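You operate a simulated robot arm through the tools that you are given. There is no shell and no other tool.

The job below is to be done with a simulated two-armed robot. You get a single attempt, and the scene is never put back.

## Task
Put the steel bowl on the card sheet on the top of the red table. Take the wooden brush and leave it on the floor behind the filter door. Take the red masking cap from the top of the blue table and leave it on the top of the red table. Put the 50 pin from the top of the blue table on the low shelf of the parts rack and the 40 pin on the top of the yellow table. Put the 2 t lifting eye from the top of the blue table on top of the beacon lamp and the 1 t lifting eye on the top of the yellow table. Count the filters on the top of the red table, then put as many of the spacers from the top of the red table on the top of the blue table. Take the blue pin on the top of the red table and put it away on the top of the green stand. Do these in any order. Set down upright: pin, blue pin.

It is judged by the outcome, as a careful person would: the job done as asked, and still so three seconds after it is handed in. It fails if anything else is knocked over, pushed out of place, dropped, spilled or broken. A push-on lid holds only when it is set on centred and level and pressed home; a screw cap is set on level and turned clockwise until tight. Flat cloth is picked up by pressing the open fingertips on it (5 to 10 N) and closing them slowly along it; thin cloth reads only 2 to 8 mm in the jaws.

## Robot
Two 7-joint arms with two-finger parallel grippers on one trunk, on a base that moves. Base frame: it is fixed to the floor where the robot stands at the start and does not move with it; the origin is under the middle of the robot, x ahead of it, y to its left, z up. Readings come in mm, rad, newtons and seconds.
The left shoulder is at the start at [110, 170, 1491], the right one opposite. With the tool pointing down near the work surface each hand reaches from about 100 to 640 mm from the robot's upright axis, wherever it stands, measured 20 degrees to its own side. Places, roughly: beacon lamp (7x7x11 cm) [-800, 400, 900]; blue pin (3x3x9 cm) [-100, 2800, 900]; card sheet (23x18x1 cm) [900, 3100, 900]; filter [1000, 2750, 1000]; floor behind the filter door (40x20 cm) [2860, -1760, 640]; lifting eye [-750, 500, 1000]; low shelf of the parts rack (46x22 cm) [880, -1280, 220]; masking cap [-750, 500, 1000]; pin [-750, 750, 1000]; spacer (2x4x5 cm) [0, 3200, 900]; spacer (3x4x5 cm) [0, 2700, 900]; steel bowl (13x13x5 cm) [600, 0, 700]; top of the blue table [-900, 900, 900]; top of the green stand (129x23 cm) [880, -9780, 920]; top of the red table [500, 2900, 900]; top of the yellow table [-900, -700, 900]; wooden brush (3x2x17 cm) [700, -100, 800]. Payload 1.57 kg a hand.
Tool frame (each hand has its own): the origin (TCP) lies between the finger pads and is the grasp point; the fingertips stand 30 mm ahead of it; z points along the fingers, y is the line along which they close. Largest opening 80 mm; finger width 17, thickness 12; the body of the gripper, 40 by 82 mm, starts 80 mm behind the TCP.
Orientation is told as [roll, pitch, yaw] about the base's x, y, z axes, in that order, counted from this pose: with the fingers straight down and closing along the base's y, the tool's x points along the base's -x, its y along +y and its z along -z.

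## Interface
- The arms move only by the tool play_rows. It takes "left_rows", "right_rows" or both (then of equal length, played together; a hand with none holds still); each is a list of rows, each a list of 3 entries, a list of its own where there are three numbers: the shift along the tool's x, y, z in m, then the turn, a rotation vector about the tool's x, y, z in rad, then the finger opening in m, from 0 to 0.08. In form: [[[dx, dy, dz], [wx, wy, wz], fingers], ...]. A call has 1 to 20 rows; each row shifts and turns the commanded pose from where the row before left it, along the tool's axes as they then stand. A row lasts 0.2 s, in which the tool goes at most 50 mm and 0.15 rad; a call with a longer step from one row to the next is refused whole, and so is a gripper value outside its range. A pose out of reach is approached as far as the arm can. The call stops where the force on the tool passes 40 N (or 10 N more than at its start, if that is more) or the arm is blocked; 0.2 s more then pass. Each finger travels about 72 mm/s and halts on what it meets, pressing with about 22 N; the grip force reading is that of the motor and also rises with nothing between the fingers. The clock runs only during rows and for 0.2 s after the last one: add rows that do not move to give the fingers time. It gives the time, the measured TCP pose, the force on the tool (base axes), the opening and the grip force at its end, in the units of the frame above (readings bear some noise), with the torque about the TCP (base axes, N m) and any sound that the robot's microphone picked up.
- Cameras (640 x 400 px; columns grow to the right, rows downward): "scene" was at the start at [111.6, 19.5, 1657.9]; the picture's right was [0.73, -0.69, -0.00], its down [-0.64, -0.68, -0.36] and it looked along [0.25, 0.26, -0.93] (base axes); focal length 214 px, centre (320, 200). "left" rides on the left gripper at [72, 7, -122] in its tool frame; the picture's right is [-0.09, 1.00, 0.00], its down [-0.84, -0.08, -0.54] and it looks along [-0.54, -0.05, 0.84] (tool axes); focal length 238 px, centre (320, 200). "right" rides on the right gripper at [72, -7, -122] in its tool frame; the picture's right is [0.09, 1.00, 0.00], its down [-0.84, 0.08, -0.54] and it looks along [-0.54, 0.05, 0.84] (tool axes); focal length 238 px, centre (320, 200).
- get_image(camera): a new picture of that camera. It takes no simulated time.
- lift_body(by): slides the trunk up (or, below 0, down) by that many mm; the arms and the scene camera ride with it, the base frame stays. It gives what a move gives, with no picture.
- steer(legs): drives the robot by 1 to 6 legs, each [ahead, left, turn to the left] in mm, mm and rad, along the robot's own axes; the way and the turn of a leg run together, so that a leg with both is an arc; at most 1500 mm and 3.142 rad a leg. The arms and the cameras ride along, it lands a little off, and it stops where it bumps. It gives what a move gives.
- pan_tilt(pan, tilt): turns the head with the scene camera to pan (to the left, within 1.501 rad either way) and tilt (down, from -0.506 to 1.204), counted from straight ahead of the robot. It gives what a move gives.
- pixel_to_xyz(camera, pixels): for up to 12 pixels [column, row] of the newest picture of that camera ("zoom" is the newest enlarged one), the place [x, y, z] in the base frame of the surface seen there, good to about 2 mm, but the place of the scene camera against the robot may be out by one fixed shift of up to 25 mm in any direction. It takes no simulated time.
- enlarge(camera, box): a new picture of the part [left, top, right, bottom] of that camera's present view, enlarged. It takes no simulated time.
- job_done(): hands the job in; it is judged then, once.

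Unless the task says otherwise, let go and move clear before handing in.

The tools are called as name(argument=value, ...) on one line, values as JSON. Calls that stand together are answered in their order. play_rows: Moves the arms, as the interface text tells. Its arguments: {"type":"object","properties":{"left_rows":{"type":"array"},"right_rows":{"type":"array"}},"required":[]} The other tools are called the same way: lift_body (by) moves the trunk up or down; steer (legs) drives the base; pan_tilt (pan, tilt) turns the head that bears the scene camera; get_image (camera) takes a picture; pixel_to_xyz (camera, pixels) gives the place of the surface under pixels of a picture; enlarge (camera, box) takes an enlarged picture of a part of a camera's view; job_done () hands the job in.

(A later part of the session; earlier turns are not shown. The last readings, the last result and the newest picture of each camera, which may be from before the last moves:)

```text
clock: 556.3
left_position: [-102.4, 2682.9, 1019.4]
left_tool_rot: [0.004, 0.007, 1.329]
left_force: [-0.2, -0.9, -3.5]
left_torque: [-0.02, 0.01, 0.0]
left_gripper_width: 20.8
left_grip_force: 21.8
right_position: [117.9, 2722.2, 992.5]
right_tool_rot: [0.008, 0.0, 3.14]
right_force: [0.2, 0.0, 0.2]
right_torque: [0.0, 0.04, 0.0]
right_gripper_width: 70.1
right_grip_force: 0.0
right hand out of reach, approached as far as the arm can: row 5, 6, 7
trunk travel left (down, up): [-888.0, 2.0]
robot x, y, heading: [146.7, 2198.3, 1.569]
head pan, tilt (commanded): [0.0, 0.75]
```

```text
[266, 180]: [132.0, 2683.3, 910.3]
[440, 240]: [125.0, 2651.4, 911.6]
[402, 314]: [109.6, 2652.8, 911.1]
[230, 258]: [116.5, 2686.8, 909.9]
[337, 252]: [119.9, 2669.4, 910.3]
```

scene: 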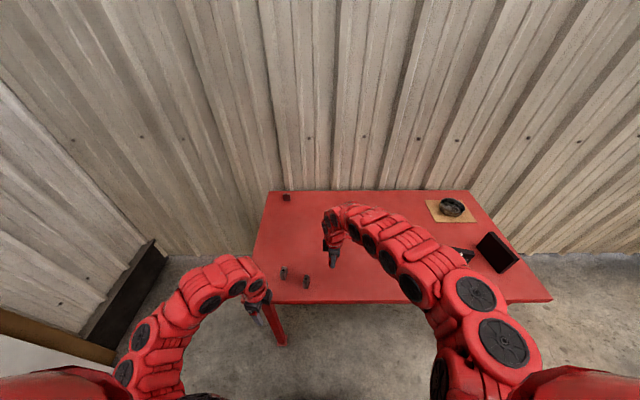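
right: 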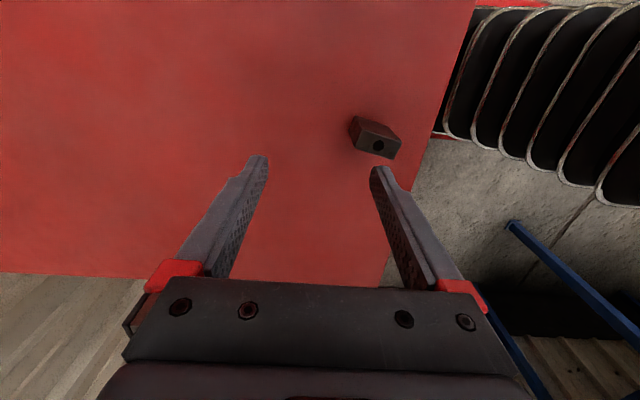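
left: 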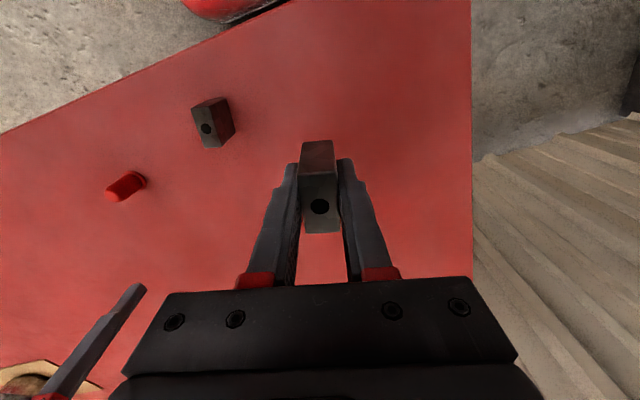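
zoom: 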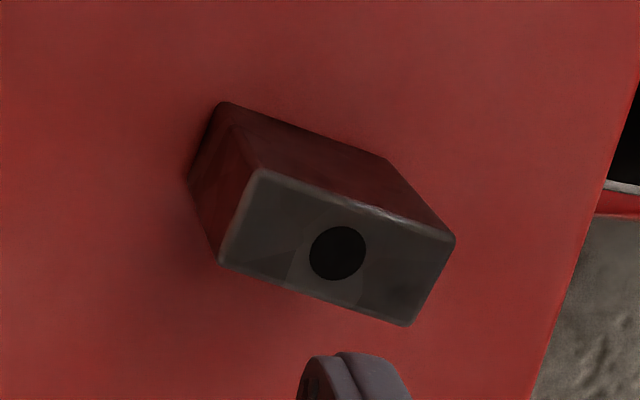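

Spacer B is centred at (121,2668), turned 12°. I'll back the robot 55 mm and turn the right tool to match.

steer(legs=[[-55, 0, 0]])

play_rows(right_rows=[[[0, 0, 0], [0, 0, 0.1484], 0.06], [[0, 0, 0], [0, 0, 0.1484], 0.06], [[0, 0, 0], [0, 0, 0.1484], 0.06], [[0, 0, 0], [0, 0, 0.1484], 0.06], [[0, 0, 0], [0, 0, 0.1484], 0.06], [[0, 0, 0], [0, 0, 0.1484], 0.06], [[0, 0, 0], [0, 0, 0.1484], 0.06], [[0, 0, 0], [0, 0, 0.1484], 0.06], [[0, 0, 0], [0, 0, 0.1484], 0.06], [[0, 0, 0], [0, 0, 0.1484], 0.06], [[0, 0, 0], [0, 0, 0.1484], 0.06], [[0, 0, 0], [0, 0, 0.1484], 0.06], [[0, 0, 0], [0, 0, 0], 0.06]])

get_image(camera="right")

```text
clock: 557.3
left_position: [-102.9, 2633.8, 1016.8]
left_tool_rot: [0.001, 0.011, 1.329]
left_force: [0.3, 0.2, -3.7]
left_torque: [-0.03, -0.02, 0.0]
left_gripper_width: 20.8
left_grip_force: 22.3
right_position: [117.7, 2672.1, 988.7]
right_tool_rot: [0.012, 0.006, 3.139]
right_force: [0.0, 1.1, -0.1]
right_torque: [-0.03, 0.03, 0.01]
right_gripper_width: 70.3
right_grip_force: 0.0
trunk travel left (down, up): [-888.0, 2.0]
robot x, y, heading: [145.8, 2148.9, 1.572]
head pan, tilt (commanded): [0.0, 0.75]
```

```text
clock: 560.1
left_position: [-103.7, 2630.4, 1018.4]
left_tool_rot: [0.003, 0.007, 1.329]
left_force: [0.7, 0.5, -3.1]
left_torque: [0.01, 0.03, 0.0]
left_gripper_width: 20.8
left_grip_force: 22.2
right_position: [116.0, 2668.0, 990.9]
right_tool_rot: [-0.004, 0.007, 1.359]
right_force: [0.1, -1.1, -0.4]
right_torque: [0.02, -0.02, -0.03]
right_gripper_width: 59.9
right_grip_force: 0.0
trunk travel left (down, up): [-888.0, 2.0]
robot x, y, heading: [145.6, 2147.0, 1.571]
head pan, tilt (commanded): [0.0, 0.75]
```

```text
taken
```

right: 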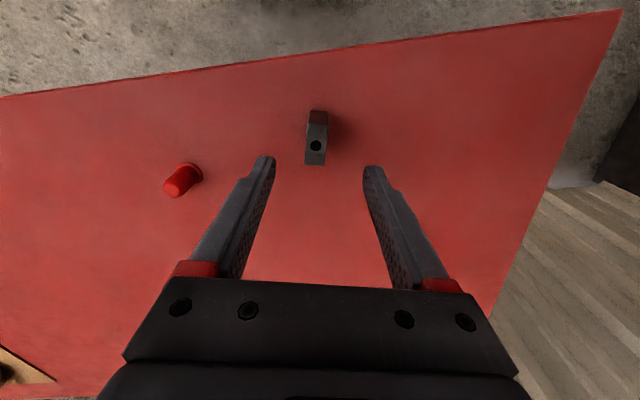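

Aligned. I'll shift 5 mm and descend onto spacer B.

play_rows(right_rows=[[[-0.0015, -0.0046, 0.025], [0, 0, 0], 0.055], [[0, 0, 0.025], [0, 0, 0], 0.055], [[0, 0, 0.025], [0, 0, 0], 0.055], [[0, 0, 0.015], [0, 0, 0], 0.055], [[0, 0, 0.008], [0, 0, 0], 0.055], [[0, 0, 0], [0, 0, 0], 0.055]])

get_image(camera="right")

```text
clock: 561.5
left_position: [-103.2, 2629.8, 1018.9]
left_tool_rot: [0.002, 0.009, 1.329]
left_force: [0.9, 0.0, -3.4]
left_torque: [0.01, 0.03, 0.01]
left_gripper_width: 20.9
left_grip_force: 21.9
right_position: [123.1, 2669.1, 892.7]
right_tool_rot: [-0.006, 0.009, 1.358]
right_force: [0.0, -0.1, 0.3]
right_torque: [0.01, -0.01, -0.01]
right_gripper_width: 55.0
right_grip_force: 0.1
trunk travel left (down, up): [-888.0, 2.0]
robot x, y, heading: [147.9, 2148.9, 1.567]
head pan, tilt (commanded): [0.0, 0.75]
```

```text
taken
```

right: 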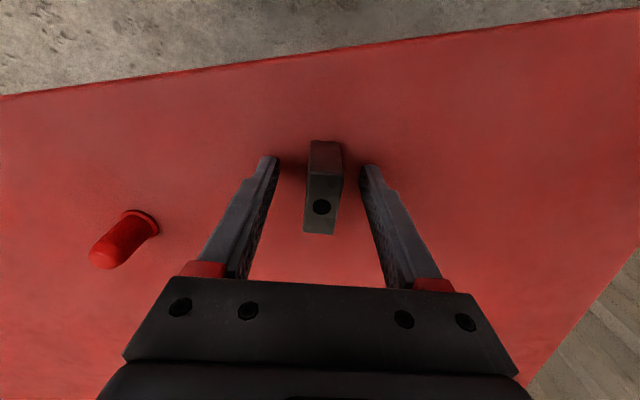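

play_rows(right_rows=[[[0, 0, 0], [0, 0, 0], 0.04], [[0, 0, 0], [0, 0, 0], 0.025], [[0, 0, 0], [0, 0, 0], 0.01], [[0, 0, 0], [0, 0, 0], 0.0], [[0, 0, 0], [0, 0, 0], 0.0], [[0, 0, -0.01], [0, 0, 0], 0.0], [[0, 0, -0.025], [0, 0, 0], 0.0], [[0, 0, -0.03], [0, 0, 0], 0.0], [[0, 0, -0.03], [0, 0, 0], 0.0], [[0, 0, -0.02], [0, 0, 0], 0.0], [[0, 0, 0], [0, 0, 0], 0.0]])

get_image(camera="right")

get_image(camera="scene")

```text
clock: 563.9
left_position: [-103.3, 2630.7, 1018.7]
left_tool_rot: [0.004, 0.008, 1.327]
left_force: [0.1, 1.0, -3.2]
left_torque: [-0.04, -0.01, 0.0]
left_gripper_width: 20.7
left_grip_force: 21.8
right_position: [117.7, 2679.6, 999.4]
right_tool_rot: [-0.005, 0.007, 1.359]
right_force: [-0.1, 0.1, -2.1]
right_torque: [0.02, 0.01, 0.0]
right_gripper_width: 18.8
right_grip_force: 22.3
right hand out of reach, approached as far as the arm can: row 10
trunk travel left (down, up): [-888.0, 2.0]
robot x, y, heading: [144.8, 2147.7, 1.568]
head pan, tilt (commanded): [0.0, 0.75]
```

```text
taken
```

right: 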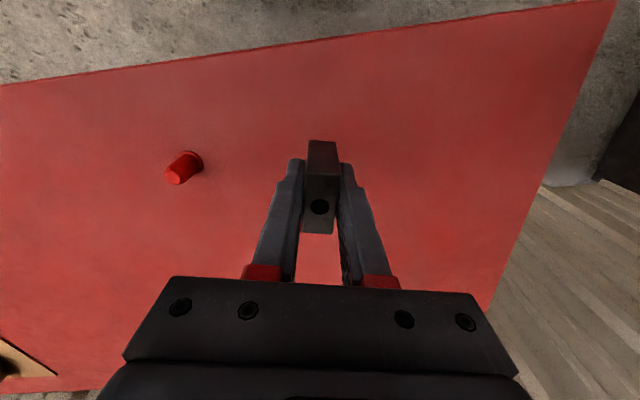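

```text
taken
```

scene: 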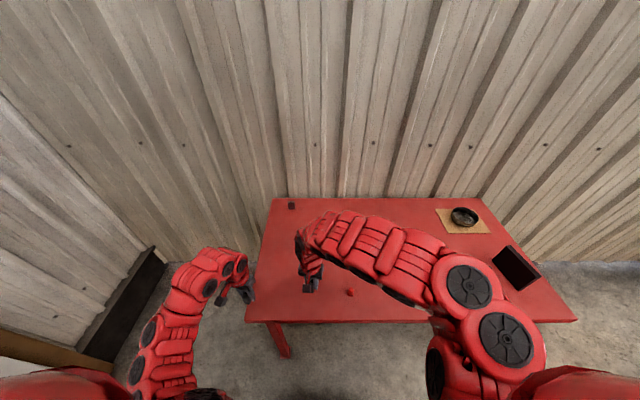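

Both spacers are in hand. I'll back off, turn to the blue table and go to its free right part.

steer(legs=[[-650, 0, 0], [0, 0, 1.571]])

get_image(camera="scene")

```text
clock: 571.3
left_position: [-346.6, 1255.9, 1018.7]
left_tool_rot: [0.003, 0.007, 2.88]
left_force: [-0.6, 0.7, -3.9]
left_torque: [-0.04, 0.02, -0.02]
left_gripper_width: 20.9
left_grip_force: 21.7
right_position: [-391.4, 1477.3, 1001.0]
right_tool_rot: [-0.004, 0.008, 2.913]
right_force: [0.5, -0.5, -3.6]
right_torque: [-0.03, 0.02, -0.02]
right_gripper_width: 18.7
right_grip_force: 21.7
trunk travel left (down, up): [-888.0, 2.0]
robot x, y, heading: [142.4, 1498.7, 3.121]
head pan, tilt (commanded): [0.0, 0.75]
```

```text
taken
```

scene: 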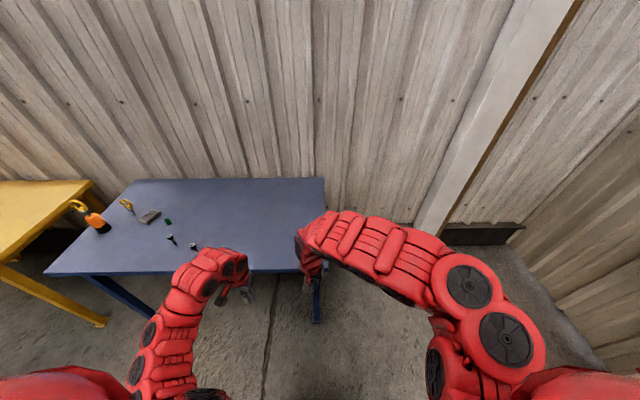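

The lamp with the 2 t eye still stands at (88,213). I'll move in toward the table's free part.

steer(legs=[[320, 210, 0.02]])

get_image(camera="left")

get_image(camera="right")

```text
clock: 573.7
left_position: [-666.5, 1036.8, 1019.3]
left_tool_rot: [0.003, 0.006, 2.892]
left_force: [0.8, -0.2, -2.9]
left_torque: [-0.01, -0.01, 0.03]
left_gripper_width: 20.8
left_grip_force: 22.0
right_position: [-712.2, 1258.1, 1000.9]
right_tool_rot: [-0.004, 0.009, 2.924]
right_force: [0.1, -0.5, -3.5]
right_torque: [-0.02, -0.01, -0.04]
right_gripper_width: 18.8
right_grip_force: 22.2
trunk travel left (down, up): [-888.0, 2.0]
robot x, y, heading: [-181.9, 1281.9, 3.134]
head pan, tilt (commanded): [0.0, 0.75]
```

```text
taken
```

left: 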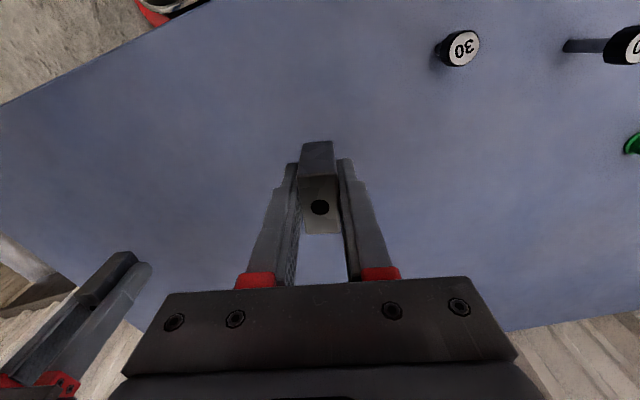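

```text
taken
```

right: 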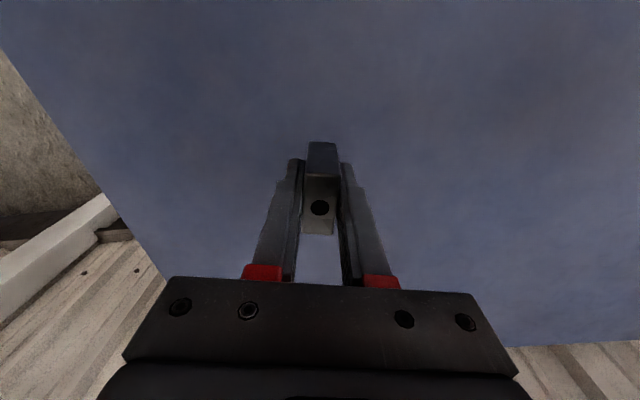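

Both spacers are over free table. I'll lower them together to just above the surface.

play_rows(left_rows=[[[0, 0, 0.03], [0, 0, 0], 0.0], [[0, 0, 0.03], [0, 0, 0], 0.0], [[0, 0, 0.03], [0, 0, 0], 0.0], [[0, 0, 0.02], [0, 0, 0], 0.0], [[0, 0, 0.01], [0, 0, 0], 0.0], [[0, 0, 0], [0, 0, 0], 0.0]], right_rows=[[[0, 0, 0.03], [0, 0, 0], 0.0], [[0, 0, 0.03], [0, 0, 0], 0.0], [[0, 0, 0.02], [0, 0, 0], 0.0], [[0, 0, 0.015], [0, 0, 0], 0.0], [[0, 0, 0.007], [0, 0, 0], 0.0], [[0, 0, 0], [0, 0, 0], 0.0]])

play_rows(left_rows=[[[0, 0, 0.002], [0, 0, 0], 0.0], [[0, 0, 0.0015], [0, 0, 0], 0.0], [[0, 0, 0], [0, 0, 0], 0.0]], right_rows=[[[0, 0, 0.002], [0, 0, 0], 0.0], [[0, 0, 0.0015], [0, 0, 0], 0.0], [[0, 0, 0], [0, 0, 0], 0.0]])

```text
clock: 575.1
left_position: [-663.3, 1034.6, 899.1]
left_tool_rot: [0.004, 0.008, 2.892]
left_force: [0.5, 0.1, -1.6]
left_torque: [0.04, 0.0, 0.02]
left_gripper_width: 20.6
left_grip_force: 22.5
right_position: [-711.5, 1257.7, 899.0]
right_tool_rot: [-0.006, 0.009, 2.925]
right_force: [-0.3, -0.3, -3.0]
right_torque: [0.0, -0.02, 0.01]
right_gripper_width: 18.9
right_grip_force: 21.8
trunk travel left (down, up): [-888.0, 2.0]
robot x, y, heading: [-182.5, 1283.4, 3.133]
head pan, tilt (commanded): [0.0, 0.75]
```

```text
clock: 575.9
left_position: [-666.5, 1035.1, 894.9]
left_tool_rot: [0.004, 0.006, 2.892]
left_force: [-0.1, -0.5, -3.2]
left_torque: [0.02, -0.04, 0.01]
left_gripper_width: 20.9
left_grip_force: 22.2
right_position: [-711.6, 1257.6, 894.9]
right_tool_rot: [-0.005, 0.01, 2.923]
right_force: [0.1, 0.1, -3.0]
right_torque: [0.02, -0.03, 0.03]
right_gripper_width: 19.0
right_grip_force: 21.8
trunk travel left (down, up): [-888.0, 2.0]
robot x, y, heading: [-180.0, 1285.8, 3.135]
head pan, tilt (commanded): [0.0, 0.75]
```

play_rows(left_rows=[[[0, 0, 0.001], [0, 0, 0], 0.0], [[0, 0, 0], [0, 0, 0], 0.0], [[0, 0, 0], [0, 0, 0], 0.0]], right_rows=[[[0, 0, 0.001], [0, 0, 0], 0.0], [[0, 0, 0], [0, 0, 0], 0.0], [[0, 0, 0], [0, 0, 0], 0.0]])

play_rows(left_rows=[[[0, 0, 0.0008], [0, 0, 0], 0.0], [[0, 0, 0], [0, 0, 0], 0.0], [[0, 0, 0], [0, 0, 0], 0.0]], right_rows=[[[0, 0, 0.0008], [0, 0, 0], 0.0], [[0, 0, 0], [0, 0, 0], 0.0], [[0, 0, 0], [0, 0, 0], 0.0]])

```text
clock: 576.7
left_position: [-666.8, 1035.9, 894.9]
left_tool_rot: [0.004, 0.007, 2.895]
left_force: [0.2, 0.4, -4.1]
left_torque: [0.03, 0.0, -0.01]
left_gripper_width: 20.6
left_grip_force: 22.2
right_position: [-712.9, 1256.5, 894.7]
right_tool_rot: [-0.003, 0.009, 2.923]
right_force: [0.2, -0.8, -2.7]
right_torque: [0.01, -0.02, 0.03]
right_gripper_width: 19.0
right_grip_force: 21.9
trunk travel left (down, up): [-888.0, 2.0]
robot x, y, heading: [-183.4, 1284.8, 3.134]
head pan, tilt (commanded): [0.0, 0.75]
```

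```text
clock: 577.5
left_position: [-666.8, 1036.3, 895.3]
left_tool_rot: [0.003, 0.006, 2.89]
left_force: [-0.7, 0.1, -3.6]
left_torque: [-0.02, -0.01, 0.03]
left_gripper_width: 21.1
left_grip_force: 22.3
right_position: [-712.4, 1258.0, 893.3]
right_tool_rot: [-0.005, 0.009, 2.924]
right_force: [0.3, -0.1, -2.4]
right_torque: [0.02, -0.04, 0.01]
right_gripper_width: 18.8
right_grip_force: 22.1
trunk travel left (down, up): [-888.0, 2.0]
robot x, y, heading: [-183.0, 1282.5, 3.131]
head pan, tilt (commanded): [0.0, 0.75]
```

play_rows(left_rows=[[[0, 0, 0.001], [0, 0, 0], 0.0], [[0, 0, 0], [0, 0, 0], 0.0], [[0, 0, 0], [0, 0, 0], 0.0]], right_rows=[[[0, 0, 0.001], [0, 0, 0], 0.0], [[0, 0, 0], [0, 0, 0], 0.0], [[0, 0, 0], [0, 0, 0], 0.0]])

play_rows(left_rows=[[[0, 0, 0.001], [0, 0, 0], 0.0], [[0, 0, 0], [0, 0, 0], 0.0], [[0, 0, 0], [0, 0, 0], 0.0]], right_rows=[[[0, 0, 0.001], [0, 0, 0], 0.0], [[0, 0, 0], [0, 0, 0], 0.0], [[0, 0, 0], [0, 0, 0], 0.0]])

```text
clock: 578.3
left_position: [-665.6, 1036.0, 893.6]
left_tool_rot: [0.003, 0.003, 2.89]
left_force: [-1.3, 0.0, -3.1]
left_torque: [0.01, 0.03, -0.01]
left_gripper_width: 20.9
left_grip_force: 21.4
right_position: [-713.5, 1257.9, 892.5]
right_tool_rot: [-0.005, 0.008, 2.925]
right_force: [0.0, 0.4, 7.0]
right_torque: [-0.08, 0.0, -0.03]
right_gripper_width: 18.8
right_grip_force: 22.3
trunk travel left (down, up): [-888.0, 2.0]
robot x, y, heading: [-181.4, 1279.0, 3.132]
head pan, tilt (commanded): [0.0, 0.75]
```

```text
clock: 579.1
left_position: [-665.4, 1036.7, 894.1]
left_tool_rot: [0.006, 0.002, 2.893]
left_force: [-3.7, -2.2, 16.8]
left_torque: [0.06, -0.3, -0.05]
left_gripper_width: 21.1
left_grip_force: 22.1
right_position: [-711.9, 1259.4, 892.5]
right_tool_rot: [-0.003, 0.007, 2.922]
right_force: [-0.2, 0.0, 10.6]
right_torque: [-0.18, -0.09, -0.01]
right_gripper_width: 19.0
right_grip_force: 21.8
trunk travel left (down, up): [-888.0, 2.0]
robot x, y, heading: [-178.3, 1285.0, 3.136]
head pan, tilt (commanded): [0.0, 0.75]
```

Both spacers rest on the table. I'll ease 1 mm, release and raise the hands.

play_rows(left_rows=[[[0, 0, -0.0012], [0, 0, 0], 0.0], [[0, 0, 0], [0, 0, 0], 0.0], [[0, 0, 0], [0, 0, 0], 0.0], [[0, 0, 0], [0, 0, 0], 0.08], [[0, 0, 0], [0, 0, 0], 0.08], [[0, 0, 0], [0, 0, 0], 0.08], [[0, 0, -0.02], [0, 0, 0], 0.08], [[0, 0, -0.03], [0, 0, 0], 0.08], [[0, 0, -0.03], [0, 0, 0], 0.08], [[0, 0, -0.03], [0, 0, 0], 0.08], [[0, 0, 0], [0, 0, 0], 0.08]], right_rows=[[[0, 0, -0.0012], [0, 0, 0], 0.0], [[0, 0, 0], [0, 0, 0], 0.0], [[0, 0, 0], [0, 0, 0], 0.0], [[0, 0, 0], [0, 0, 0], 0.08], [[0, 0, 0], [0, 0, 0], 0.08], [[0, 0, 0], [0, 0, 0], 0.08], [[0, 0, -0.02], [0, 0, 0], 0.08], [[0, 0, -0.03], [0, 0, 0], 0.08], [[0, 0, -0.03], [0, 0, 0], 0.08], [[0, 0, -0.02], [0, 0, 0], 0.08], [[0, 0, 0], [0, 0, 0], 0.08]])

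get_image(camera="left")

get_image(camera="right")

```text
clock: 581.5
left_position: [-666.1, 1039.3, 1004.0]
left_tool_rot: [0.004, 0.006, 2.892]
left_force: [-0.2, 0.7, -0.1]
left_torque: [0.0, -0.01, 0.02]
left_gripper_width: 80.1
left_grip_force: 0.0
right_position: [-713.7, 1257.4, 995.6]
right_tool_rot: [-0.004, 0.008, 2.922]
right_force: [-0.4, 0.6, -0.5]
right_torque: [0.03, -0.02, 0.01]
right_gripper_width: 80.2
right_grip_force: 0.1
trunk travel left (down, up): [-888.0, 2.0]
robot x, y, heading: [-184.3, 1285.3, 3.129]
head pan, tilt (commanded): [0.0, 0.75]
```

```text
taken
```

left: 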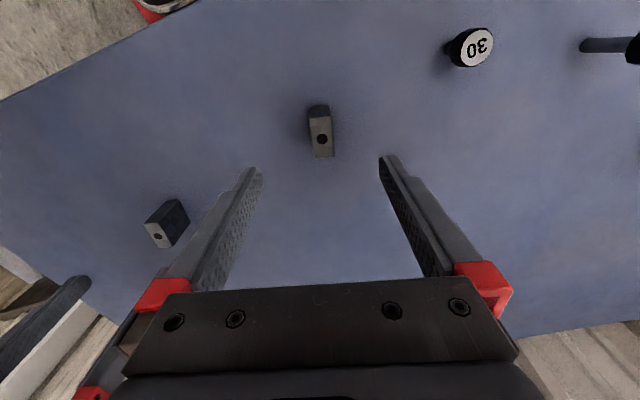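

```text
taken
```

right: 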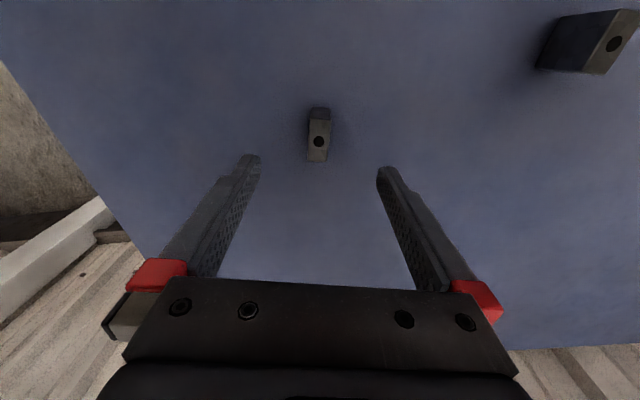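

Two spacers stand on the blue table. Now the 50 pin at about (-680,784): I'll slide left 250 mm and take it with the left hand.

steer(legs=[[0, 252, 0]])

get_image(camera="left")

```text
clock: 583.3
left_position: [-666.5, 792.7, 1004.1]
left_tool_rot: [0.005, 0.005, 2.895]
left_force: [-0.4, 0.7, -0.1]
left_torque: [0.0, -0.01, 0.03]
left_gripper_width: 79.9
left_grip_force: 0.0
right_position: [-715.2, 1011.5, 995.4]
right_tool_rot: [-0.003, 0.008, 2.93]
right_force: [-0.8, 0.2, 0.0]
right_torque: [-0.04, 0.03, 0.0]
right_gripper_width: 80.1
right_grip_force: 0.1
trunk travel left (down, up): [-888.0, 2.0]
robot x, y, heading: [-181.2, 1038.5, 3.14]
head pan, tilt (commanded): [0.0, 0.75]
```

```text
taken
```

left: 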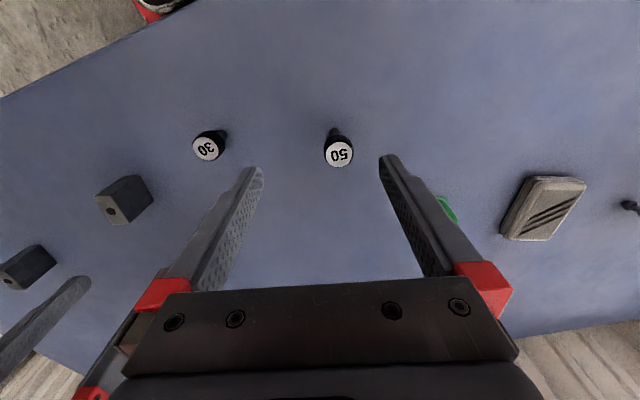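

pixel_to_xyz(camera="left", pixels=[[339, 153], [328, 153], [351, 153], [339, 143], [339, 164], [338, 128], [207, 148]])

enlarge(camera="left", box=[290, 110, 390, 190])

```text
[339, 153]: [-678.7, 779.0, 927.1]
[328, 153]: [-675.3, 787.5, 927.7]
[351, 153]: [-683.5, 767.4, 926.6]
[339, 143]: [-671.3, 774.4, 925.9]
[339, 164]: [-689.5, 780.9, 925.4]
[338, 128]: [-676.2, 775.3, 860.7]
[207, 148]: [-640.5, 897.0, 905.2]
```

```text
5.00 times, centred on (340, 150) of left
```

zoom: 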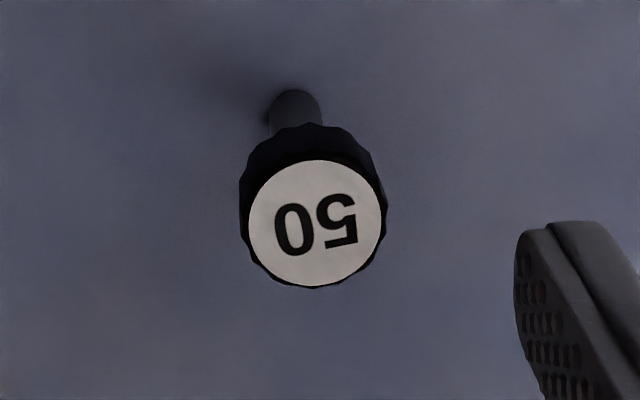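

The 50 pin's head is centred at (-679.5,778), top z 927. I'll move over it, descend to z≈917 and close.

play_rows(left_rows=[[[-0.0045, 0.0087, 0], [0, 0, 0], 0.065], [[-0.0045, 0.0087, 0], [0, 0, 0], 0.065], [[0, 0, 0.025], [0, 0, 0], 0.065], [[0, 0, 0.025], [0, 0, 0], 0.065], [[0, 0, 0.025], [0, 0, 0], 0.065], [[0, 0, 0.012], [0, 0, 0], 0.065], [[0, 0, 0], [0, 0, 0], 0.065]])

get_image(camera="left")

```text
clock: 584.9
left_position: [-678.0, 777.7, 916.2]
left_tool_rot: [0.004, 0.004, 2.898]
left_force: [0.3, -0.1, -0.4]
left_torque: [-0.02, 0.02, 0.0]
left_gripper_width: 64.8
left_grip_force: 0.1
right_position: [-714.4, 1010.7, 995.4]
right_tool_rot: [-0.006, 0.007, 2.929]
right_force: [0.8, 0.5, 0.0]
right_torque: [0.03, -0.01, -0.04]
right_gripper_width: 80.1
right_grip_force: 0.0
trunk travel left (down, up): [-888.0, 2.0]
robot x, y, heading: [-182.5, 1040.9, 3.143]
head pan, tilt (commanded): [0.0, 0.75]
```

```text
taken
```

left: 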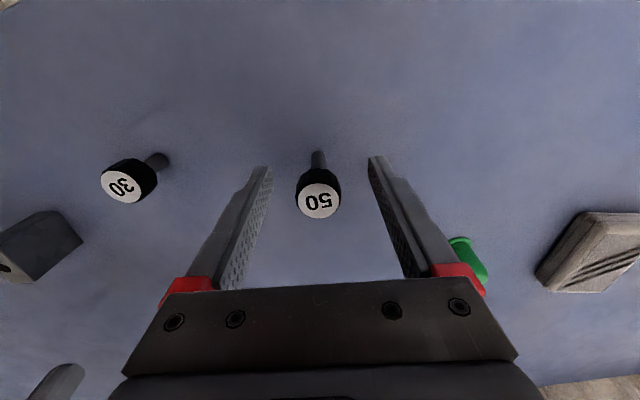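

play_rows(left_rows=[[[0, 0, 0], [0, 0, 0], 0.045], [[0, 0, 0], [0, 0, 0], 0.03], [[0, 0, 0], [0, 0, 0], 0.015], [[0, 0, 0], [0, 0, 0], 0.0], [[0, 0, 0], [0, 0, 0], 0.0], [[0, 0, -0.01], [0, 0, 0], 0.0], [[0, 0, -0.025], [0, 0, 0], 0.0], [[0, 0, -0.03], [0, 0, 0], 0.0], [[0, 0, -0.03], [0, 0, 0], 0.0], [[0, 0, 0], [0, 0, 0], 0.0]])

get_image(camera="left")

```text
clock: 587.1
left_position: [-679.1, 779.0, 1013.4]
left_tool_rot: [0.004, 0.007, 2.897]
left_force: [0.2, -0.4, -0.5]
left_torque: [0.02, -0.01, 0.03]
left_gripper_width: 25.8
left_grip_force: 21.7
right_position: [-715.1, 1009.8, 995.8]
right_tool_rot: [-0.006, 0.008, 2.93]
right_force: [-0.1, 0.1, 1.1]
right_torque: [0.03, 0.0, 0.02]
right_gripper_width: 80.0
right_grip_force: 0.0
trunk travel left (down, up): [-888.0, 2.0]
robot x, y, heading: [-185.2, 1034.8, 3.13]
head pan, tilt (commanded): [0.0, 0.75]
```

```text
taken
```

left: 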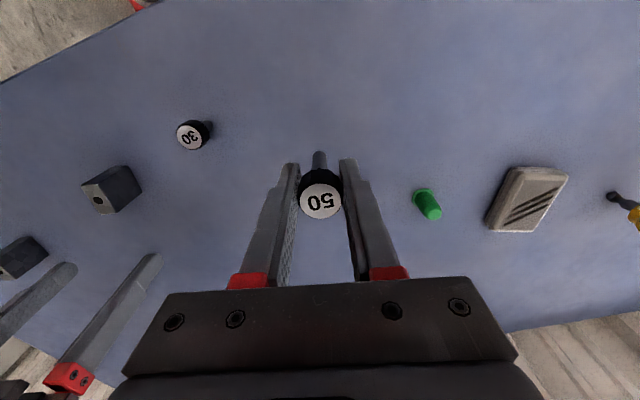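

The 50 pin is held. I'll back off and drive round the cart to the rack's open side, keeping the robot facing -x.

steer(legs=[[-200, 0, 0], [0, -430, 0]])

steer(legs=[[-1360, 0, 0.01]])

```text
clock: 590.9
left_position: [-473.4, 1193.4, 1013.1]
left_tool_rot: [0.003, 0.005, 2.904]
left_force: [1.2, 0.6, -0.7]
left_torque: [-0.01, -0.01, 0.0]
left_gripper_width: 25.8
left_grip_force: 21.6
right_position: [-509.5, 1425.1, 995.7]
right_tool_rot: [-0.006, 0.008, 2.937]
right_force: [0.9, -0.4, 0.2]
right_torque: [0.02, 0.02, 0.05]
right_gripper_width: 79.9
right_grip_force: 0.0
trunk travel left (down, up): [-888.0, 2.0]
robot x, y, heading: [20.2, 1457.7, -3.144]
head pan, tilt (commanded): [0.0, 0.75]
```

```text
clock: 597.8
left_position: [886.2, 1189.0, 1013.6]
left_tool_rot: [0.004, 0.006, 2.862]
left_force: [-0.1, -0.5, 0.5]
left_torque: [-0.01, -0.02, -0.02]
left_gripper_width: 25.8
left_grip_force: 22.2
right_position: [860.3, 1422.8, 994.2]
right_tool_rot: [-0.006, 0.009, 2.893]
right_force: [-0.3, -0.1, -0.3]
right_torque: [0.0, -0.01, -0.01]
right_gripper_width: 79.9
right_grip_force: 0.0
trunk travel left (down, up): [-888.0, 2.0]
robot x, y, heading: [1394.4, 1434.4, 3.102]
head pan, tilt (commanded): [0.0, 0.75]
```

steer(legs=[[0, 430, 0.04]])

get_image(camera="scene")

```text
clock: 600.4
left_position: [890.6, 742.5, 1013.5]
left_tool_rot: [0.002, 0.005, 2.907]
left_force: [0.1, -0.1, -0.6]
left_torque: [-0.01, 0.01, 0.02]
left_gripper_width: 25.9
left_grip_force: 22.1
right_position: [854.3, 975.8, 995.8]
right_tool_rot: [-0.003, 0.008, 2.938]
right_force: [-0.1, 0.3, 0.0]
right_torque: [-0.04, -0.01, -0.03]
right_gripper_width: 80.0
right_grip_force: 0.0
trunk travel left (down, up): [-888.0, 2.0]
robot x, y, heading: [1387.6, 1006.8, -3.135]
head pan, tilt (commanded): [0.0, 0.75]
```

```text
taken
```

scene: 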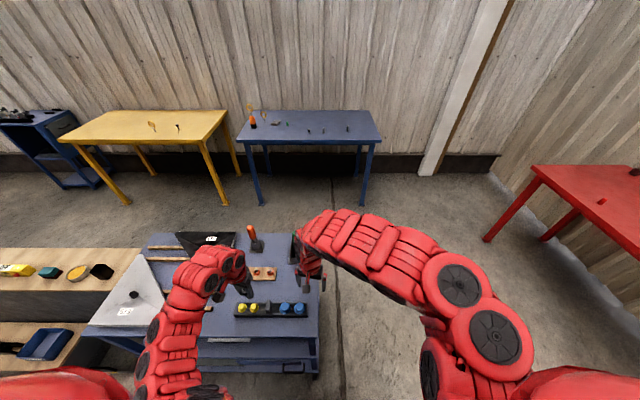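

All clear. I'll back out a little more and slide along toward the rack.

steer(legs=[[-160, 0, 0], [0, 1100, 0], [0, 1080, 0]])

pan_tilt(pan=0, tilt=0.8)

get_image(camera="scene")

```text
clock: 612.0
left_position: [1065.5, -1397.8, 1013.5]
left_tool_rot: [0.003, 0.005, 2.911]
left_force: [-0.1, -0.4, -1.8]
left_torque: [0.01, -0.01, 0.02]
left_gripper_width: 25.6
left_grip_force: 21.8
right_position: [1026.6, -1166.2, 994.5]
right_tool_rot: [-0.004, 0.009, 2.942]
right_force: [-0.4, -0.8, 0.4]
right_torque: [0.01, -0.05, 0.02]
right_gripper_width: 80.0
right_grip_force: 0.1
trunk travel left (down, up): [-888.0, 2.0]
robot x, y, heading: [1554.6, -1129.0, -3.134]
head pan, tilt (commanded): [0.0, 0.75]
```

```text
clock: 612.6
left_position: [1065.1, -1398.4, 1012.8]
left_tool_rot: [0.002, 0.006, 2.912]
left_force: [-0.5, -0.1, -1.7]
left_torque: [0.0, 0.0, 0.03]
left_gripper_width: 25.6
left_grip_force: 22.1
right_position: [1027.7, -1167.7, 995.2]
right_tool_rot: [-0.005, 0.008, 2.943]
right_force: [-0.1, -0.7, -0.1]
right_torque: [-0.01, 0.01, -0.01]
right_gripper_width: 79.7
right_grip_force: 0.0
trunk travel left (down, up): [-888.0, 2.0]
robot x, y, heading: [1559.2, -1134.3, -3.133]
head pan, tilt (commanded): [0.0, 0.799]
```

```text
taken
```

scene: 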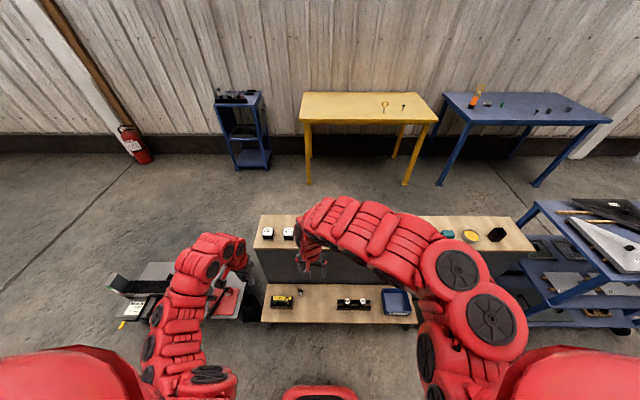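

I can see the low shelf with a yellow-labelled block at (284,300), a pin rack at (352,303) and a blue bin. I'll zoom in to choose a free place.

enlarge(camera="scene", box=[250, 265, 430, 335])

pixel_to_xyz(camera="scene", pixels=[[264, 320], [264, 285], [298, 302], [272, 303], [303, 290], [318, 300], [318, 312], [337, 304], [370, 302], [416, 318], [320, 288], [290, 315]])

```text
3.56 times, centred on (340, 300) of scene
```

zoom: 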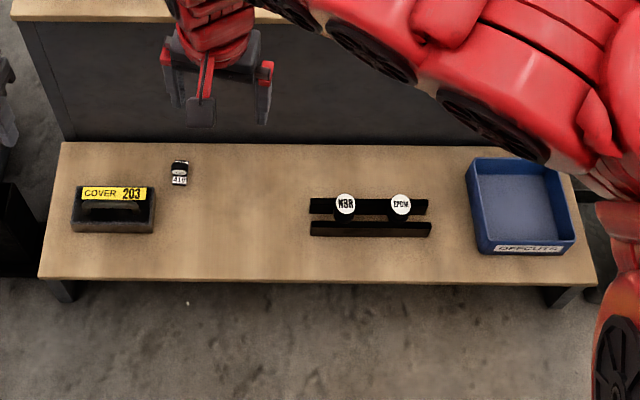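

```text
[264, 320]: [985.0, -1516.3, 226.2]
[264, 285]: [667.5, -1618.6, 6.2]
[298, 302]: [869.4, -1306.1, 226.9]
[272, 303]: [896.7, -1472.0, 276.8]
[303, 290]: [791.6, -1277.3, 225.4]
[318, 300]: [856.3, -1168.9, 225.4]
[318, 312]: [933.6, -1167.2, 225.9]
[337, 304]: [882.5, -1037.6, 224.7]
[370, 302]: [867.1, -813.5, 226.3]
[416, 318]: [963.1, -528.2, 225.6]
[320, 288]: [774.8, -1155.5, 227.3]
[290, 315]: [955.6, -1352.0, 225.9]
```

The shelf (z≈220) is free between y≈-1281 and -1012. I'll move the right hand well out to the right and the left hand a bit toward the middle.

play_rows(right_rows=[[[0.013, -0.0367, 0], [0, 0, 0], 0.05], [[0.013, -0.0367, 0], [0, 0, 0], 0.05], [[0.013, -0.0367, 0], [0, 0, 0], 0.05], [[0.013, -0.0367, 0], [0, 0, 0], 0.05], [[0.013, -0.0367, 0], [0, 0, 0], 0.05], [[0.013, -0.0367, 0], [0, 0, 0], 0.05], [[0.013, -0.0367, 0], [0, 0, 0], 0.05], [[0.013, -0.0367, 0], [0, 0, 0], 0.05], [[0.013, -0.0367, 0], [0, 0, 0], 0.05], [[0.013, -0.0367, 0], [0, 0, 0], 0.05], [[0, 0, 0], [0, 0, 0], 0.05]], left_rows=[[[-0.00265, -0.0113, 0], [0, 0, 0], 0.0], [[-0.00265, -0.0113, 0], [0, 0, 0], 0.0], [[-0.00265, -0.0113, 0], [0, 0, 0], 0.0], [[-0.00265, -0.0113, 0], [0, 0, 0], 0.0], [[-0.00265, -0.0113, 0], [0, 0, 0], 0.0], [[-0.00265, -0.0113, 0], [0, 0, 0], 0.0], [[-0.00265, -0.0113, 0], [0, 0, 0], 0.0], [[-0.00265, -0.0113, 0], [0, 0, 0], 0.0], [[-0.00265, -0.0113, 0], [0, 0, 0], 0.0], [[-0.00265, -0.0113, 0], [0, 0, 0], 0.0], [[0, 0, 0], [0, 0, 0], 0.0]])

```text
clock: 615.0
left_position: [1065.8, -1282.3, 1011.8]
left_tool_rot: [0.004, 0.007, 2.911]
left_force: [1.1, 0.2, -1.0]
left_torque: [0.03, -0.03, -0.01]
left_gripper_width: 25.6
left_grip_force: 21.8
right_position: [988.8, -982.0, 991.9]
right_tool_rot: [-0.004, 0.01, 2.942]
right_force: [0.5, 0.1, 0.2]
right_torque: [0.0, -0.01, 0.01]
right_gripper_width: 49.8
right_grip_force: 0.1
right hand out of reach, approached as far as the arm can: row 1, 2, 3, 4, 5, 6, 7, 8, 9, 10
trunk travel left (down, up): [-888.0, 2.0]
robot x, y, heading: [1563.4, -1129.4, -3.131]
head pan, tilt (commanded): [0.0, 0.799]
```

The right hand can't fold in at this height; I'll lower it first, then retract.

play_rows(right_rows=[[[0, 0, 0.03], [0, 0, 0], 0.05], [[0, 0, 0.03], [0, 0, 0], 0.05], [[0, 0, 0.03], [0, 0, 0], 0.05], [[0, 0, 0.03], [0, 0, 0], 0.05], [[0, 0, 0.03], [0, 0, 0], 0.05], [[0.03, -0.015, 0], [0, 0, 0], 0.05], [[0.03, -0.015, 0], [0, 0, 0], 0.05], [[0.03, -0.015, 0], [0, 0, 0], 0.05], [[0.03, -0.015, 0], [0, 0, 0], 0.05], [[0.03, -0.015, 0], [0, 0, 0], 0.05], [[0.03, -0.015, 0], [0, 0, 0], 0.05], [[0.03, -0.015, 0], [0, 0, 0], 0.05], [[0, 0, 0], [0, 0, 0], 0.05]])

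```text
clock: 617.9
left_position: [1065.5, -1282.5, 1012.1]
left_tool_rot: [0.003, 0.006, 2.91]
left_force: [0.2, -0.5, -0.4]
left_torque: [-0.02, 0.01, 0.01]
left_gripper_width: 25.6
left_grip_force: 21.6
right_position: [1160.6, -922.8, 798.4]
right_tool_rot: [-0.004, 0.008, 2.941]
right_force: [0.5, -0.2, 0.5]
right_torque: [0.01, 0.02, 0.02]
right_gripper_width: 49.7
right_grip_force: 0.1
right hand out of reach, approached as far as the arm can: row 9, 10, 11, 12
trunk travel left (down, up): [-888.0, 2.0]
robot x, y, heading: [1558.9, -1128.9, -3.127]
head pan, tilt (commanded): [0.0, 0.799]
```

The right hand is at (1160,-923,798). I'll shift the robot slightly (64 mm forward, 109 mm right) and lower the trunk in stages, keeping the right hand in front of the shelf.

steer(legs=[[64, -109, 0]])

lift_body(by=-300)

get_image(camera="scene")

get_image(camera="left")

```text
clock: 619.1
left_position: [1002.5, -1174.0, 1011.7]
left_tool_rot: [0.005, 0.006, 2.911]
left_force: [0.3, 0.5, -0.3]
left_torque: [0.04, 0.0, 0.01]
left_gripper_width: 25.5
left_grip_force: 22.0
right_position: [1097.5, -816.3, 798.4]
right_tool_rot: [-0.004, 0.008, 2.941]
right_force: [-0.5, -0.6, -0.2]
right_torque: [0.01, -0.02, -0.01]
right_gripper_width: 49.9
right_grip_force: 0.0
trunk travel left (down, up): [-888.0, 2.0]
robot x, y, heading: [1494.3, -1025.5, -3.133]
head pan, tilt (commanded): [0.0, 0.799]
```

```text
clock: 622.1
left_position: [1002.0, -1174.0, 710.9]
left_tool_rot: [0.003, 0.004, 2.911]
left_force: [0.5, 0.2, -1.4]
left_torque: [0.01, 0.02, -0.02]
left_gripper_width: 25.5
left_grip_force: 21.7
right_position: [1097.5, -816.0, 498.0]
right_tool_rot: [-0.006, 0.008, 2.941]
right_force: [0.5, -1.1, -0.5]
right_torque: [0.02, 0.03, 0.03]
right_gripper_width: 49.8
right_grip_force: 0.0
trunk travel left (down, up): [-588.0, 302.0]
robot x, y, heading: [1496.6, -1020.4, -3.138]
head pan, tilt (commanded): [0.0, 0.799]
```

```text
taken
```

scene: 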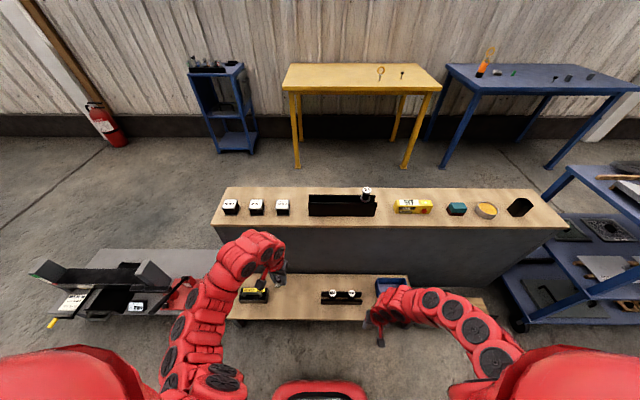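

```text
taken
```

left: 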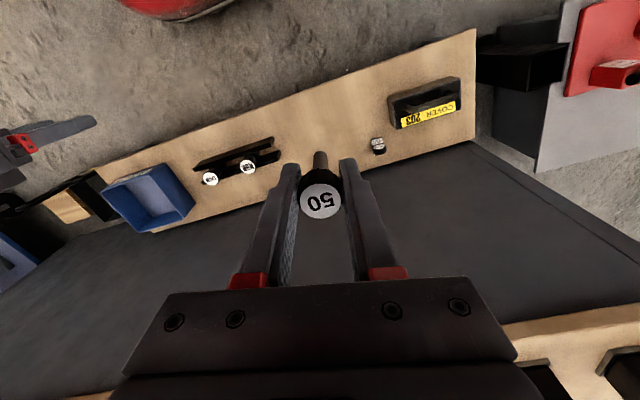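

Clear all round. I'll measure the free stretch on the shelf with the left camera.

pixel_to_xyz(camera="left", pixels=[[278, 150], [268, 142], [378, 150], [372, 148], [392, 125], [330, 110], [300, 140], [345, 140], [470, 130], [300, 85], [210, 180], [320, 150]])

```text
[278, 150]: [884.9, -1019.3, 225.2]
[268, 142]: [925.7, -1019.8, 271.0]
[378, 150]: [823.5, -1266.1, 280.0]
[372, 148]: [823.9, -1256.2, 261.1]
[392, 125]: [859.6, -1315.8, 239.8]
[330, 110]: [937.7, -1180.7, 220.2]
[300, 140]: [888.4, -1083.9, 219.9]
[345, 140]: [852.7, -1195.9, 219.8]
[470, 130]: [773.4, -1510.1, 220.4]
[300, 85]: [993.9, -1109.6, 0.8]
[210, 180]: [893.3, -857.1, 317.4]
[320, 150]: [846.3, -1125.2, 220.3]
```

The spot (900,-1160) is free (shelf z=220). I'll extend the left hand over it and lower the trunk 330 mm.

play_rows(left_rows=[[[-0.0205, 0.0019, 0], [0, 0, 0], 0.0], [[-0.0205, 0.0019, 0], [0, 0, 0], 0.0], [[-0.0205, 0.0019, 0], [0, 0, 0], 0.0], [[-0.0205, 0.0019, 0], [0, 0, 0], 0.0], [[-0.0205, 0.0019, 0], [0, 0, 0], 0.0], [[0, 0, 0], [0, 0, 0], 0.0]])

lift_body(by=-200)

get_image(camera="left")

get_image(camera="right")

```text
clock: 623.5
left_position: [899.7, -1160.0, 711.3]
left_tool_rot: [0.004, 0.004, 2.91]
left_force: [0.2, 0.6, -0.7]
left_torque: [-0.01, 0.02, -0.02]
left_gripper_width: 25.6
left_grip_force: 21.9
right_position: [1097.2, -815.4, 498.5]
right_tool_rot: [-0.006, 0.008, 2.94]
right_force: [-0.1, 0.4, 0.4]
right_torque: [0.03, 0.01, 0.02]
right_gripper_width: 49.8
right_grip_force: 0.0
trunk travel left (down, up): [-588.0, 302.0]
robot x, y, heading: [1496.7, -1024.5, -3.132]
head pan, tilt (commanded): [0.0, 0.799]
```

```text
clock: 625.7
left_position: [899.6, -1159.5, 510.7]
left_tool_rot: [0.004, 0.007, 2.911]
left_force: [-0.7, 0.6, -1.1]
left_torque: [-0.01, -0.03, 0.02]
left_gripper_width: 25.5
left_grip_force: 22.2
right_position: [1098.1, -816.2, 298.1]
right_tool_rot: [-0.005, 0.009, 2.941]
right_force: [0.1, -0.1, -0.9]
right_torque: [0.01, 0.04, 0.0]
right_gripper_width: 49.7
right_grip_force: 0.2
trunk travel left (down, up): [-388.0, 502.0]
robot x, y, heading: [1494.8, -1024.4, -3.132]
head pan, tilt (commanded): [0.0, 0.799]
```

```text
taken
```

left: 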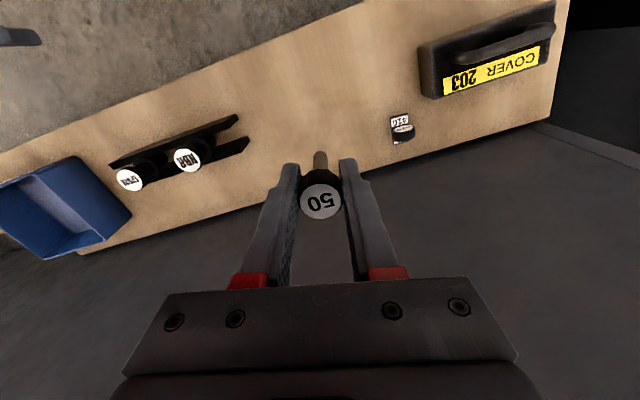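

```text
taken
```

right: 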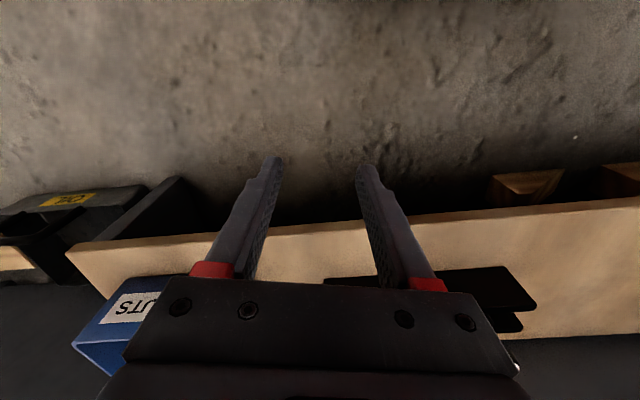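

Both hands are clear. I'll lower the trunk another 140 mm.

lift_body(by=-140)

get_image(camera="left")

```text
clock: 627.4
left_position: [899.9, -1159.7, 371.7]
left_tool_rot: [0.005, 0.007, 2.913]
left_force: [-0.6, -0.7, -0.8]
left_torque: [0.03, -0.03, 0.02]
left_gripper_width: 25.6
left_grip_force: 22.5
right_position: [1098.3, -816.3, 158.2]
right_tool_rot: [-0.005, 0.009, 2.94]
right_force: [-0.4, -0.3, 0.2]
right_torque: [0.01, 0.02, 0.0]
right_gripper_width: 49.9
right_grip_force: 0.0
trunk travel left (down, up): [-248.0, 642.0]
robot x, y, heading: [1495.8, -1019.5, -3.132]
head pan, tilt (commanded): [0.0, 0.799]
```

```text
taken
```

left: 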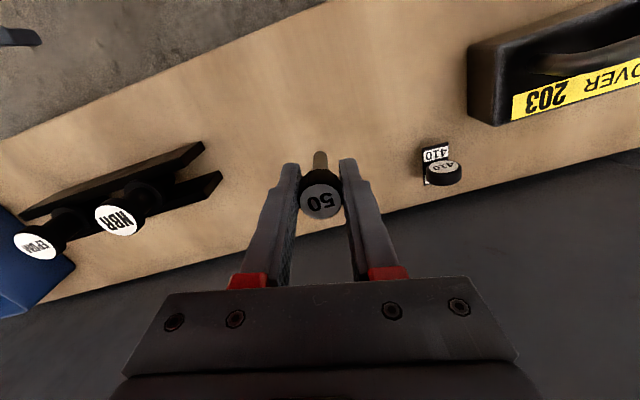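

I'll lower the left hand by arm 82 mm.

play_rows(left_rows=[[[0, 0, 0.02], [0, 0, 0], 0.0], [[0, 0, 0.02], [0, 0, 0], 0.0], [[0, 0, 0.02], [0, 0, 0], 0.0], [[0, 0, 0.015], [0, 0, 0], 0.0], [[0, 0, 0.01], [0, 0, 0], 0.0], [[0, 0, 0], [0, 0, 0], 0.0]])

get_image(camera="left")

```text
clock: 628.8
left_position: [900.3, -1158.2, 285.4]
left_tool_rot: [0.003, 0.006, 2.91]
left_force: [0.1, 0.4, -0.8]
left_torque: [0.0, -0.04, 0.0]
left_gripper_width: 25.5
left_grip_force: 22.2
right_position: [1097.7, -816.6, 158.7]
right_tool_rot: [-0.006, 0.01, 2.941]
right_force: [-0.5, 0.0, 0.0]
right_torque: [-0.01, 0.01, -0.02]
right_gripper_width: 50.0
right_grip_force: 0.0
trunk travel left (down, up): [-248.0, 642.0]
robot x, y, heading: [1493.7, -1025.4, -3.133]
head pan, tilt (commanded): [0.0, 0.799]
```

```text
taken
```

left: 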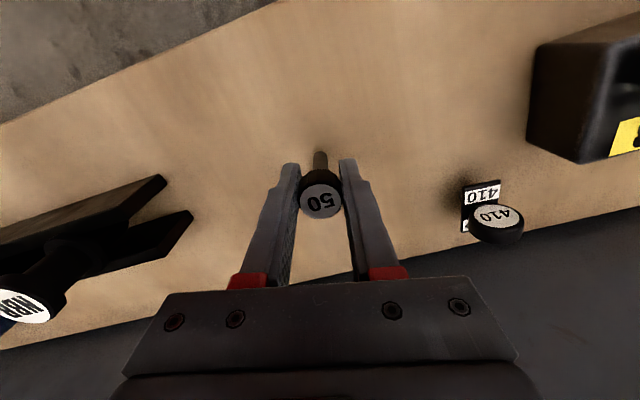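

play_rows(left_rows=[[[0, 0, 0.004], [0, 0, 0], 0.0], [[0, 0, 0.003], [0, 0, 0], 0.0], [[0, 0, 0], [0, 0, 0], 0.0], [[0, 0, 0], [0, 0, 0], 0.0]])

play_rows(left_rows=[[[0, 0, 0.001], [0, 0, 0], 0.0], [[0, 0, 0], [0, 0, 0], 0.0], [[0, 0, 0], [0, 0, 0], 0.0]])

```text
clock: 629.8
left_position: [900.5, -1158.7, 278.9]
left_tool_rot: [0.004, 0.004, 2.911]
left_force: [0.4, 0.7, -0.9]
left_torque: [0.0, -0.01, 0.02]
left_gripper_width: 25.8
left_grip_force: 21.6
right_position: [1098.2, -815.8, 159.9]
right_tool_rot: [-0.006, 0.01, 2.939]
right_force: [0.1, -0.1, -0.6]
right_torque: [0.0, -0.03, -0.01]
right_gripper_width: 49.8
right_grip_force: 0.2
trunk travel left (down, up): [-248.0, 642.0]
robot x, y, heading: [1496.5, -1023.2, -3.132]
head pan, tilt (commanded): [0.0, 0.799]
```

```text
clock: 630.5
left_position: [900.8, -1158.6, 277.6]
left_tool_rot: [0.002, 0.006, 2.912]
left_force: [0.1, -0.4, -1.5]
left_torque: [0.01, -0.01, -0.03]
left_gripper_width: 25.7
left_grip_force: 22.1
right_position: [1097.8, -815.6, 159.1]
right_tool_rot: [-0.007, 0.009, 2.941]
right_force: [-0.1, 0.2, -0.2]
right_torque: [0.02, 0.03, -0.04]
right_gripper_width: 50.0
right_grip_force: 0.0
trunk travel left (down, up): [-248.0, 642.0]
robot x, y, heading: [1496.2, -1020.5, -3.13]
head pan, tilt (commanded): [0.0, 0.799]
```

play_rows(left_rows=[[[0, 0, 0.001], [0, 0, 0], 0.0], [[0, 0, 0], [0, 0, 0], 0.0], [[0, 0, 0], [0, 0, 0], 0.0]])

play_rows(left_rows=[[[0, 0, 0.0008], [0, 0, 0], 0.0], [[0, 0, 0], [0, 0, 0], 0.0], [[0, 0, 0], [0, 0, 0], 0.0]])

```text
clock: 631.4
left_position: [900.2, -1160.6, 277.1]
left_tool_rot: [0.002, 0.006, 2.911]
left_force: [-0.8, -2.1, 3.4]
left_torque: [-0.07, 0.03, 0.0]
left_gripper_width: 25.7
left_grip_force: 21.9
right_position: [1097.4, -816.7, 157.7]
right_tool_rot: [-0.004, 0.009, 2.941]
right_force: [0.6, 0.4, 1.1]
right_torque: [0.01, -0.02, -0.01]
right_gripper_width: 50.0
right_grip_force: 0.0
trunk travel left (down, up): [-248.0, 642.0]
robot x, y, heading: [1495.1, -1020.8, -3.131]
head pan, tilt (commanded): [0.0, 0.799]
```

```text
clock: 632.1
left_position: [900.5, -1160.0, 276.9]
left_tool_rot: [0.003, 0.004, 2.908]
left_force: [0.4, -1.5, 13.2]
left_torque: [-0.04, -0.04, 0.02]
left_gripper_width: 25.6
left_grip_force: 22.1
right_position: [1098.5, -815.7, 158.3]
right_tool_rot: [-0.003, 0.007, 2.941]
right_force: [0.6, 0.4, -0.5]
right_torque: [0.0, 0.02, 0.02]
right_gripper_width: 49.8
right_grip_force: 0.0
trunk travel left (down, up): [-248.0, 642.0]
robot x, y, heading: [1491.9, -1024.5, -3.132]
head pan, tilt (commanded): [0.0, 0.799]
```

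The pin touches the shelf (13 N). I'll ease back to a light touch.

play_rows(left_rows=[[[0, 0, -0.001], [0, 0, 0], 0.0], [[0, 0, 0], [0, 0, 0], 0.0], [[0, 0, 0], [0, 0, 0], 0.0]])

```text
clock: 633.0
left_position: [899.9, -1159.2, 278.1]
left_tool_rot: [0.005, 0.005, 2.91]
left_force: [-0.7, 2.1, 3.9]
left_torque: [0.04, 0.09, 0.03]
left_gripper_width: 25.7
left_grip_force: 21.6
right_position: [1096.5, -815.4, 158.3]
right_tool_rot: [-0.006, 0.012, 2.941]
right_force: [1.3, 0.2, -0.6]
right_torque: [-0.01, 0.02, -0.01]
right_gripper_width: 49.8
right_grip_force: 0.1
trunk travel left (down, up): [-248.0, 642.0]
robot x, y, heading: [1494.0, -1024.8, -3.13]
head pan, tilt (commanded): [0.0, 0.799]
```

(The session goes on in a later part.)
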